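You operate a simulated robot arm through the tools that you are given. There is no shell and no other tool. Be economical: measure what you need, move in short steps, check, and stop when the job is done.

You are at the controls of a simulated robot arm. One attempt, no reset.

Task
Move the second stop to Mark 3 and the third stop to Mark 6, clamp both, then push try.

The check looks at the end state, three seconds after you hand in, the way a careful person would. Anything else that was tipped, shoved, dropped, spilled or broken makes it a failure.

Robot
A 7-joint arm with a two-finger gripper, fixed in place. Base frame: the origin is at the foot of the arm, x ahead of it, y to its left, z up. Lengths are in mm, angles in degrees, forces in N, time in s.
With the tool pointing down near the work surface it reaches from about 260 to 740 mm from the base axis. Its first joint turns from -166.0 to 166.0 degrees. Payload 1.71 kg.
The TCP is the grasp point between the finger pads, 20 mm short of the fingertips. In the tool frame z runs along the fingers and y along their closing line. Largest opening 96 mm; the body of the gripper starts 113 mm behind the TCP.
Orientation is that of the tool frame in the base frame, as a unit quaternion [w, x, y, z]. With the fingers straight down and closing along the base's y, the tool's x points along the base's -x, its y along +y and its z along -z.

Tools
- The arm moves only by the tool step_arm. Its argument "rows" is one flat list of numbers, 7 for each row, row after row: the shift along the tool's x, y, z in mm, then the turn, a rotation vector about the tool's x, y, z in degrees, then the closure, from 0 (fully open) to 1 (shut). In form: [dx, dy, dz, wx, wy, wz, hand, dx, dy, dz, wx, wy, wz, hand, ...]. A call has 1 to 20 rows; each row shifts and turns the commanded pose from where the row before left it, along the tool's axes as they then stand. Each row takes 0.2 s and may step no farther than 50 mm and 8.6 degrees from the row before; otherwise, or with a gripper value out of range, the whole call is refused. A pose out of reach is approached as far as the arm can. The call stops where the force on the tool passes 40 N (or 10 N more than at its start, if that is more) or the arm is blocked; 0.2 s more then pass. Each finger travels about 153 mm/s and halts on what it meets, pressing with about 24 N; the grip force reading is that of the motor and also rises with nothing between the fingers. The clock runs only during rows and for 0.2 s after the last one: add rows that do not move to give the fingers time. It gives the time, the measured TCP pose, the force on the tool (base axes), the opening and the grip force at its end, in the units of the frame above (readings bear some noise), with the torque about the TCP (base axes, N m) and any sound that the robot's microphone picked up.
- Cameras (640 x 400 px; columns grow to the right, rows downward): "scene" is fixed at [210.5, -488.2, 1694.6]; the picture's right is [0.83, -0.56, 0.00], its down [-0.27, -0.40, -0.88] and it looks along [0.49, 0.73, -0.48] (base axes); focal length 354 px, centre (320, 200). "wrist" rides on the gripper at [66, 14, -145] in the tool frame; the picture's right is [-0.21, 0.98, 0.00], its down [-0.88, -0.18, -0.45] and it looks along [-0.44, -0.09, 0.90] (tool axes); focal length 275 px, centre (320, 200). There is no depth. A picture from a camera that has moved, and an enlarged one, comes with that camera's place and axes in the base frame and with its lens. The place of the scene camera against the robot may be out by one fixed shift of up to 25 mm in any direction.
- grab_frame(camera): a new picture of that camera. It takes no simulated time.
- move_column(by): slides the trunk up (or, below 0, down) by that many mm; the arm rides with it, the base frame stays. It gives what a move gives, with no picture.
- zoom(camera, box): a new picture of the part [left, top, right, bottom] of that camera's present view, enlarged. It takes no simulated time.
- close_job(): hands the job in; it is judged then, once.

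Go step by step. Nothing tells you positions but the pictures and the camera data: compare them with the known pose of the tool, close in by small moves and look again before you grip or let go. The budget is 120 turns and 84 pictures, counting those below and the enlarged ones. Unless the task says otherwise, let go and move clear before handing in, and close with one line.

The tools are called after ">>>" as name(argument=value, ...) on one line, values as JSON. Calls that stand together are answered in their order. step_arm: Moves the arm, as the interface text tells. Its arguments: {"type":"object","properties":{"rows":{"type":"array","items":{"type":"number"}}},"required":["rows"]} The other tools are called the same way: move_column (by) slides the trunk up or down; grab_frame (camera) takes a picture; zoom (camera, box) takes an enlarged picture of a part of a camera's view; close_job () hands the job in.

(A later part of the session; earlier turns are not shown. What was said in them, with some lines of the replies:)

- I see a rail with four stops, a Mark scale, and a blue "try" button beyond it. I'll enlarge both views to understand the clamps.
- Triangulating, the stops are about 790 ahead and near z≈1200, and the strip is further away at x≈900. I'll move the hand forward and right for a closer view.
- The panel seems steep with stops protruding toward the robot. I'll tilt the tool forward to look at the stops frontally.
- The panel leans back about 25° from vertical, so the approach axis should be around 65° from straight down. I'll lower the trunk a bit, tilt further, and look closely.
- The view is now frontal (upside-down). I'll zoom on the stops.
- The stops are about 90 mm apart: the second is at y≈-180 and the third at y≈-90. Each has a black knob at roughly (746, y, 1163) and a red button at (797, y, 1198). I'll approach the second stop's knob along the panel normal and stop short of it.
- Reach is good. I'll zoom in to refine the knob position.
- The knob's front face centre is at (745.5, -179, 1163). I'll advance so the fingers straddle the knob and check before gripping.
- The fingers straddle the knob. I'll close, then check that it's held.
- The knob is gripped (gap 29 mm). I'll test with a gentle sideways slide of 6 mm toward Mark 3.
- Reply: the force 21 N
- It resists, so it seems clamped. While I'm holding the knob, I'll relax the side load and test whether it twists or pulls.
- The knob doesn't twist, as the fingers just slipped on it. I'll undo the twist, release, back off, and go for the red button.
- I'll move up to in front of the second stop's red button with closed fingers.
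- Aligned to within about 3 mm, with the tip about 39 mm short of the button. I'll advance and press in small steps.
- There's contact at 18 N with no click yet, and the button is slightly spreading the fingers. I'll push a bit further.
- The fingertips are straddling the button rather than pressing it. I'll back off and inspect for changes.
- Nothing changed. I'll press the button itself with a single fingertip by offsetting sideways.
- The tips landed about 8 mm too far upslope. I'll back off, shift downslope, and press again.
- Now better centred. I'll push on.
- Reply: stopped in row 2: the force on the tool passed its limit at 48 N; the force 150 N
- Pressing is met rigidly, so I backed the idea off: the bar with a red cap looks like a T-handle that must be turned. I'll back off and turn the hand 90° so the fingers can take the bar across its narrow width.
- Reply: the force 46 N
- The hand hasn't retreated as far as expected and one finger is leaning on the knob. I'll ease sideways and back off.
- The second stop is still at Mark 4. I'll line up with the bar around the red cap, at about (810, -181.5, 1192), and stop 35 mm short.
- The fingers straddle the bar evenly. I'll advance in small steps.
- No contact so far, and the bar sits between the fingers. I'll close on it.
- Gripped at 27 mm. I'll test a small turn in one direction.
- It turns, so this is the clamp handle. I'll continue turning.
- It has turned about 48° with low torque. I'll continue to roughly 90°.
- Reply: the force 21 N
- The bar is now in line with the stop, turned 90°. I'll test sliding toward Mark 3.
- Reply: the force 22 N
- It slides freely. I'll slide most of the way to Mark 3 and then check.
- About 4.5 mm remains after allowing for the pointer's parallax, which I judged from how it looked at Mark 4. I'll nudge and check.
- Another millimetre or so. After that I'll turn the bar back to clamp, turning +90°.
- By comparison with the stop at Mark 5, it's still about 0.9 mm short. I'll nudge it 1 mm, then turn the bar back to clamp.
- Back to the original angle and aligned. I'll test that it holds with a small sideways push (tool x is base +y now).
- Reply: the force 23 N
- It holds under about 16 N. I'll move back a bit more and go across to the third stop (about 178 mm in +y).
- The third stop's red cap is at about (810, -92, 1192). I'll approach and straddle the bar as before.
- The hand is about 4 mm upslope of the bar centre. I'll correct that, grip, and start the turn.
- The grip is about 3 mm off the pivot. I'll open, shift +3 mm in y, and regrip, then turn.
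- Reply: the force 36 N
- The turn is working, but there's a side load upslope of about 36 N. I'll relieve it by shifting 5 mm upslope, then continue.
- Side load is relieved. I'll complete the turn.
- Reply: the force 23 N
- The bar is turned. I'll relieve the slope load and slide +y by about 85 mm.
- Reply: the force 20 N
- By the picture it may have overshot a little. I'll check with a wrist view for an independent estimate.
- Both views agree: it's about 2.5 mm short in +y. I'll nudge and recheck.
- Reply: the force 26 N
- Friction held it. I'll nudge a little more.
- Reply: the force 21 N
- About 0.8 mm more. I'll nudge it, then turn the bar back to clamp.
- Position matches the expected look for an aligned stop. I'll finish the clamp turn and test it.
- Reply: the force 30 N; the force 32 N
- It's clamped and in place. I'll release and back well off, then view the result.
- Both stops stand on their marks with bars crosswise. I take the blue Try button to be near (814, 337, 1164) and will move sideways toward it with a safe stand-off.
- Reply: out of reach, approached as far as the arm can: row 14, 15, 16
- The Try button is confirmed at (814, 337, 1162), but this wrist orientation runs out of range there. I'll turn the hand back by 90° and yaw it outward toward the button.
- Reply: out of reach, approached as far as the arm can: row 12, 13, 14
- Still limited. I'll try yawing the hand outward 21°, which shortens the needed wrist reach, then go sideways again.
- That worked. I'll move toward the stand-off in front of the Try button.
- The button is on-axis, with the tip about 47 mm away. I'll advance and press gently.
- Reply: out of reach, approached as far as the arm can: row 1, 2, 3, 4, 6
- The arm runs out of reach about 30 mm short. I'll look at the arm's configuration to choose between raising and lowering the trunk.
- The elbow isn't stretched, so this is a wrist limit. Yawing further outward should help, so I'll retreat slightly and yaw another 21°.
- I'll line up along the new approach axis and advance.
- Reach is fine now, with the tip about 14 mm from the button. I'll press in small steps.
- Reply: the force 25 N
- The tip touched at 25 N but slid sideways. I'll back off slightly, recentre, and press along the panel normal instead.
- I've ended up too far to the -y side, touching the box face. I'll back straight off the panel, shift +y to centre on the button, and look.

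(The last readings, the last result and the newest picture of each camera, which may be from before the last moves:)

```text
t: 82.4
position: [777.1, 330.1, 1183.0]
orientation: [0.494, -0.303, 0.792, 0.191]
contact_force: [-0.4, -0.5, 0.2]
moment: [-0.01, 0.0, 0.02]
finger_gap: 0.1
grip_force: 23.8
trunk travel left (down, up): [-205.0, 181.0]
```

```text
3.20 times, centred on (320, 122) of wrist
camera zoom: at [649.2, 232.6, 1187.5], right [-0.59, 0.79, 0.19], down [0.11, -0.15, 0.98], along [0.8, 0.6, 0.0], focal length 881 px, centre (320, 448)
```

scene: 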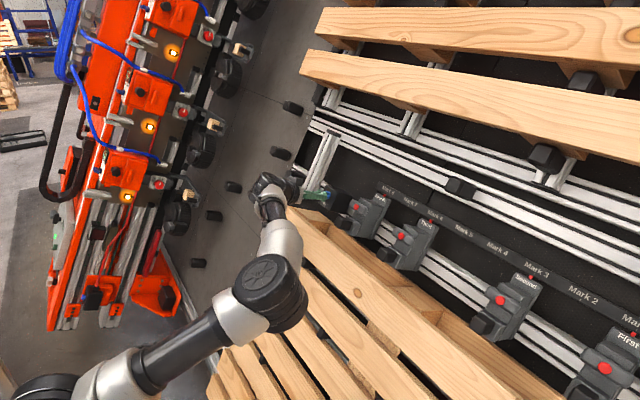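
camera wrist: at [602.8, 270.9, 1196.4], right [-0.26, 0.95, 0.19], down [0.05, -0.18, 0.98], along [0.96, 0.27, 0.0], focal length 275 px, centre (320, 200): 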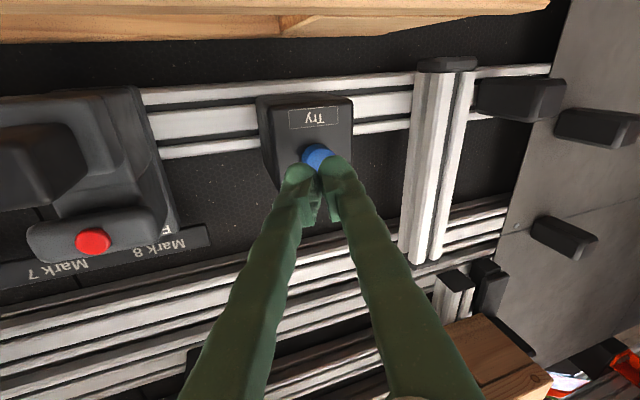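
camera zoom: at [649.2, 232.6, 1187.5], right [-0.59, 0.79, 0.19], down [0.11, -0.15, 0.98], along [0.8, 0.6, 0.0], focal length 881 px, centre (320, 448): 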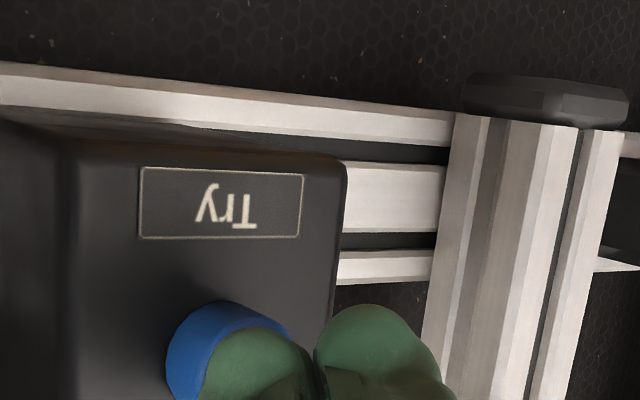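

The button is centred near (813, 334.5, 1165), and the leading finger corner is lined up with it. I'll push straight along the panel normal in small steps.

>>> step_arm(rows=[0.9, -2.2, -1.8, 0, 0, 0, 1, 0.34, -2.44, 3.15, 0, 0, 0, 1, 0.34, -2.44, 3.15, 0, 0, 0, 1, 0.34, -2.44, 3.15, 0, 0, 0, 1, 0.34, -2.44, 3.15, 0, 0, 0, 1, 0.17, -1.22, 1.57, 0, 0, 0, 1, 0.17, -1.22, 1.57, 0, 0, 0, 1, 0.17, -1.22, 1.57, 0, 0, 0, 1])

>>> zoom(camera="wrist", box=[220, 60, 420, 185])

```text
t: 84.2
position: [793.6, 325.6, 1173.9]
orientation: [0.495, -0.303, 0.792, 0.191]
contact_force: [-29.3, -9.6, 0.8]
moment: [-0.12, 0.34, -0.07]
finger_gap: 0.0
grip_force: 24.1
trunk travel left (down, up): [-205.0, 181.0]
```

```text
3.20 times, centred on (320, 122) of wrist
camera zoom: at [665.2, 229.2, 1179.9], right [-0.59, 0.79, 0.19], down [0.11, -0.15, 0.98], along [0.8, 0.6, 0.0], focal length 881 px, centre (320, 448)
```

zoom: 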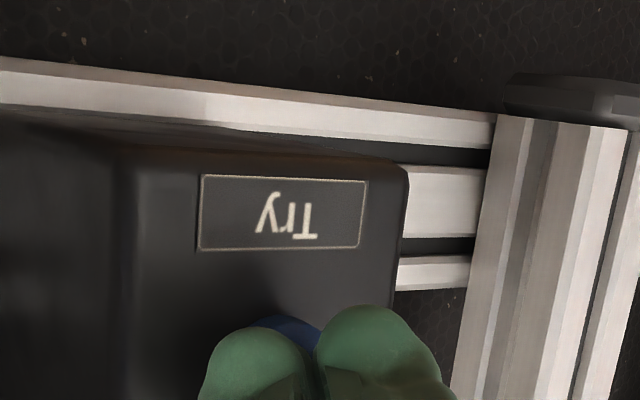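

I'm at about 31 N on the button with no sound. I'll push a little more.

>>> step_arm(rows=[0.17, -1.22, 1.57, 0, 0, 0, 1, 0.17, -1.22, 1.57, 0, 0, 0, 1, 0.17, -1.22, 1.57, 0, 0, 0, 1, 0, 0, 0, 0, 0, 0, 1])

>>> zoom(camera="scene", box=[260, 140, 420, 240])

```text
t: 85.2
position: [792.0, 327.0, 1177.9]
orientation: [0.498, -0.304, 0.789, 0.19]
contact_force: [-13.6, -3.3, 6.0]
moment: [0.04, 0.08, -0.05]
finger_gap: 0.3
grip_force: 24.5
trunk travel left (down, up): [-205.0, 181.0]
```

```text
4.00 times, centred on (340, 190) of scene
camera zoom: at [210.5, -488.2, 1694.6], right [0.83, -0.56, 0.0], down [-0.27, -0.4, -0.88], along [0.49, 0.73, -0.48], focal length 1414 px, centre (240, 240)
```

zoom: 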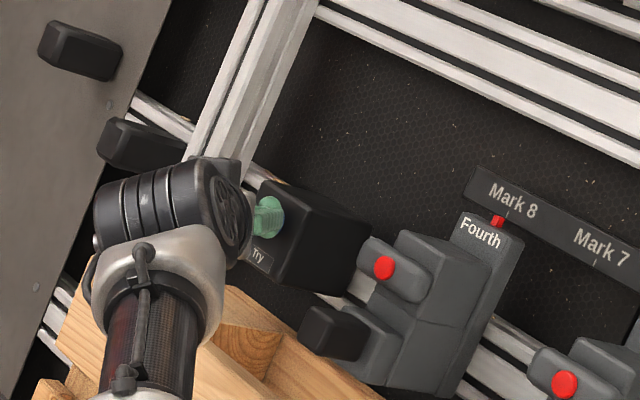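

The tip slid upslope off the button's centre. I'll back off, shift about 9 mm downslope, and push again.

>>> step_arm(rows=[-0.6, 4.3, -5.5, 0, 0, 0, 1, -0.6, 4.3, -5.5, 0, 0, 0, 1, 4.2, 0.8, 0.6, 0, 0, 0, 1, 4.2, 0.7, 0.6, 0, 0, 0, 1, 0, 0, 0, 0, 0, 0, 1])

>>> grab_frame(camera="wrist")

```text
t: 86.4
position: [788.4, 324.5, 1165.8]
orientation: [0.493, -0.303, 0.793, 0.19]
contact_force: [-5.5, 1.8, 2.5]
moment: [0.03, 0.01, 0.01]
finger_gap: 0.0
grip_force: 24.1
trunk travel left (down, up): [-205.0, 181.0]
```

```text
4 pictures are left
camera wrist: at [659.3, 228.4, 1171.8], right [-0.59, 0.79, 0.19], down [0.12, -0.15, 0.98], along [0.8, 0.6, -0.01], focal length 275 px, centre (320, 200)
```

wrist: 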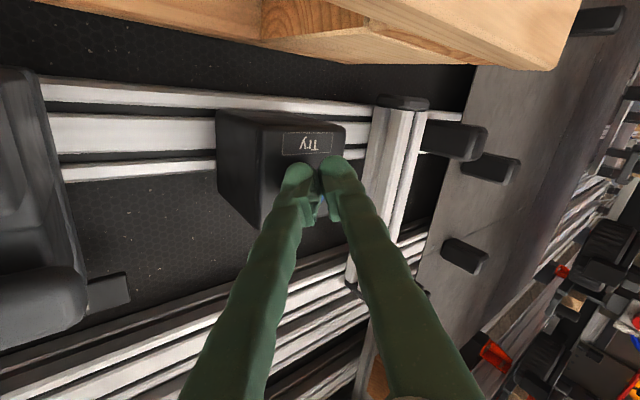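

The tips now bear on the button's lower half. I'll push along the normal in small steps from here.

>>> step_arm(rows=[0.17, -1.22, 1.57, 0, 0, 0, 1, 0.17, -1.22, 1.57, 0, 0, 0, 1, 0.17, -1.22, 1.57, 0, 0, 0, 1, 0.17, -1.22, 1.57, 0, 0, 0, 1, 0, 0, 0, 0, 0, 0, 1])

```text
t: 87.6
position: [790.1, 327.6, 1168.7]
orientation: [0.495, -0.303, 0.792, 0.191]
contact_force: [-30.5, -6.9, -1.0]
moment: [-0.14, 0.36, -0.07]
finger_gap: 0.0
grip_force: 24.3
trunk travel left (down, up): [-205.0, 181.0]
```

There's 31 N and little travel. I'll push closer to the limit to be sure of the press.

>>> step_arm(rows=[0.3, -1.22, 1.57, 0, 0, 0, 1, 0.3, -1.22, 1.57, 0, 0, 0, 1, 0.3, -1.22, 1.57, 0, 0, 0, 1, 0, 0, 0, 0, 0, 0, 1])

```text
t: 88.6
position: [788.9, 326.9, 1169.4]
orientation: [0.499, -0.305, 0.789, 0.191]
contact_force: [-15.8, -0.4, 7.7]
moment: [-0.2, 0.05, 0.16]
finger_gap: 0.0
grip_force: 23.8
trunk travel left (down, up): [-205.0, 181.0]
```

The force dropped, so I'll take one close look at the contact.

>>> zoom(camera="wrist", box=[260, 120, 380, 220])

```text
4.00 times, centred on (320, 170) of wrist
camera zoom: at [661.7, 229.5, 1172.4], right [-0.59, 0.79, 0.18], down [0.1, -0.15, 0.98], along [0.8, 0.6, 0.01], focal length 1101 px, centre (320, 320)
```

zoom: 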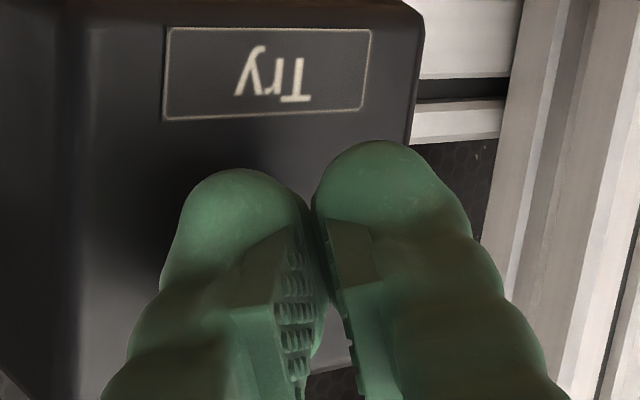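

The fingertip is on the lower edge of the button. I'll back off, recentre a little, and press again, logging force against depth to confirm real travel.

>>> step_arm(rows=[-0.7, 4.9, -6.3, 0, 0, 0, 1, -0.7, 4.8, -6.3, 0, 0, 0, 1, -3.5, -4.4, -3, 0, 0, 0, 1, 0, 0, 0, 0, 0, 0, 1, 0, 0, 0, 0, 0, 0, 1])

```text
t: 89.8
position: [787.9, 320.8, 1172.7]
orientation: [0.495, -0.301, 0.793, 0.189]
contact_force: [-2.3, -1.8, 0.2]
moment: [-0.03, 0.01, -0.02]
finger_gap: 0.0
grip_force: 23.7
trunk travel left (down, up): [-205.0, 181.0]
```

>>> step_arm(rows=[-0.43, 3.05, -3.9, 0, 0, 0, 1, 0, 0, 0, 0, 0, 0, 1])

>>> step_arm(rows=[0.6, -1.5, -1.2, 0, 0, 0, 1, 0.17, -1.22, 1.57, 0, 0, 0, 1, 0, 0, 0, 0, 0, 0, 1])

>>> step_arm(rows=[0.17, -1.22, 1.57, 0, 0, 0, 1, 0, 0, 0, 0, 0, 0, 1])

>>> step_arm(rows=[0.17, -1.22, 1.57, 0, 0, 0, 1, 0, 0, 0, 0, 0, 0, 1])

>>> step_arm(rows=[0.17, -1.22, 1.57, 0, 0, 0, 1, 0, 0, 0, 0, 0, 0, 1])

>>> step_arm(rows=[0.17, -1.22, 1.57, 0, 0, 0, 1, 0, 0, 0, 0, 0, 0, 1])

```text
t: 90.4
position: [783.1, 323.5, 1175.5]
orientation: [0.495, -0.303, 0.792, 0.191]
contact_force: [0.2, 0.3, -0.3]
moment: [-0.02, -0.02, -0.01]
finger_gap: 0.0
grip_force: 24.3
trunk travel left (down, up): [-205.0, 181.0]
```

```text
t: 91.2
position: [785.1, 320.6, 1174.5]
orientation: [0.495, -0.302, 0.792, 0.191]
contact_force: [-0.3, -0.5, 0.9]
moment: [-0.01, 0.01, 0.01]
finger_gap: 0.0
grip_force: 24.3
trunk travel left (down, up): [-205.0, 181.0]
```

```text
t: 91.8
position: [784.8, 320.8, 1173.3]
orientation: [0.495, -0.303, 0.792, 0.191]
contact_force: [-1.5, 0.4, -0.6]
moment: [0.0, 0.0, 0.02]
finger_gap: 0.2
grip_force: 23.9
trunk travel left (down, up): [-205.0, 181.0]
```

```text
t: 92.4
position: [788.1, 319.5, 1173.4]
orientation: [0.495, -0.302, 0.792, 0.19]
contact_force: [-1.6, -1.7, 1.3]
moment: [-0.05, -0.01, 0.02]
finger_gap: 0.0
grip_force: 23.9
trunk travel left (down, up): [-205.0, 181.0]
```

```text
t: 93.0
position: [789.6, 320.5, 1170.5]
orientation: [0.494, -0.304, 0.791, 0.192]
contact_force: [-4.7, 0.8, 0.4]
moment: [-0.02, 0.03, 0.0]
finger_gap: 0.0
grip_force: 23.9
trunk travel left (down, up): [-205.0, 181.0]
```

```text
t: 93.6
position: [791.4, 320.2, 1172.7]
orientation: [0.494, -0.303, 0.792, 0.191]
contact_force: [-12.2, -1.9, 0.2]
moment: [0.0, 0.11, 0.0]
finger_gap: 0.2
grip_force: 23.6
trunk travel left (down, up): [-205.0, 181.0]
```

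The force curve shows a soft spring over about 6 mm and then a hard stop, so the Try button is fully pressed. I'll back straight off the panel and do a final check.

>>> step_arm(rows=[-0.85, 6.1, -7.9, 0, 0, 0, 1, -1.7, 12.2, -15.7, 0, 0, 0, 1, -1.7, 12.2, -15.7, 0, 0, 0, 1, -1.7, 12.2, -15.7, 0, 0, 0, 1, -1.7, 12.2, -15.7, 0, 0, 0, 1, -1.7, 12.2, -15.7, 0, 0, 0, 1, 0, 0, 0, 0, 0, 0, 1])

>>> grab_frame(camera="scene")

>>> zoom(camera="scene", box=[340, 170, 600, 340])

```text
t: 95.2
position: [691.9, 321.2, 1216.7]
orientation: [0.495, -0.302, 0.793, 0.189]
contact_force: [0.1, -0.4, -0.2]
moment: [0.04, -0.04, -0.01]
finger_gap: 0.0
grip_force: 23.5
trunk travel left (down, up): [-205.0, 181.0]
```

```text
2 pictures are left
```

scene: 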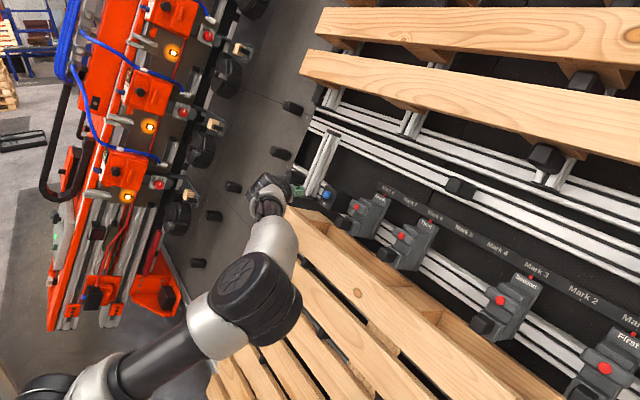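

```text
2.35 times, centred on (470, 255) of scene
camera zoom: at [210.5, -488.2, 1694.6], right [0.83, -0.56, 0.0], down [-0.27, -0.4, -0.88], along [0.49, 0.73, -0.48], focal length 832 px, centre (-33, 71)
```

zoom: 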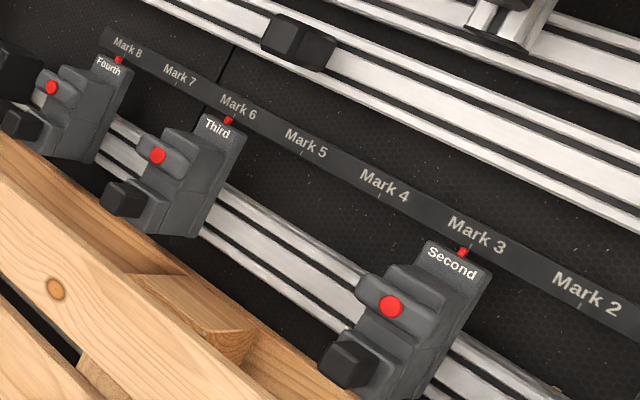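

The second stop stands at Mark 3 and the third at Mark 6. Both bars are crosswise like the clamped first and fourth stops, and the hand is clear. I'm handing in.

>>> close_job()

```text
The job is handed in.
```

I moved the second stop to Mark 3 and the third to Mark 6, clamped both, pushed Try to its hard stop (no click or other sound was reported) and handed the job in.
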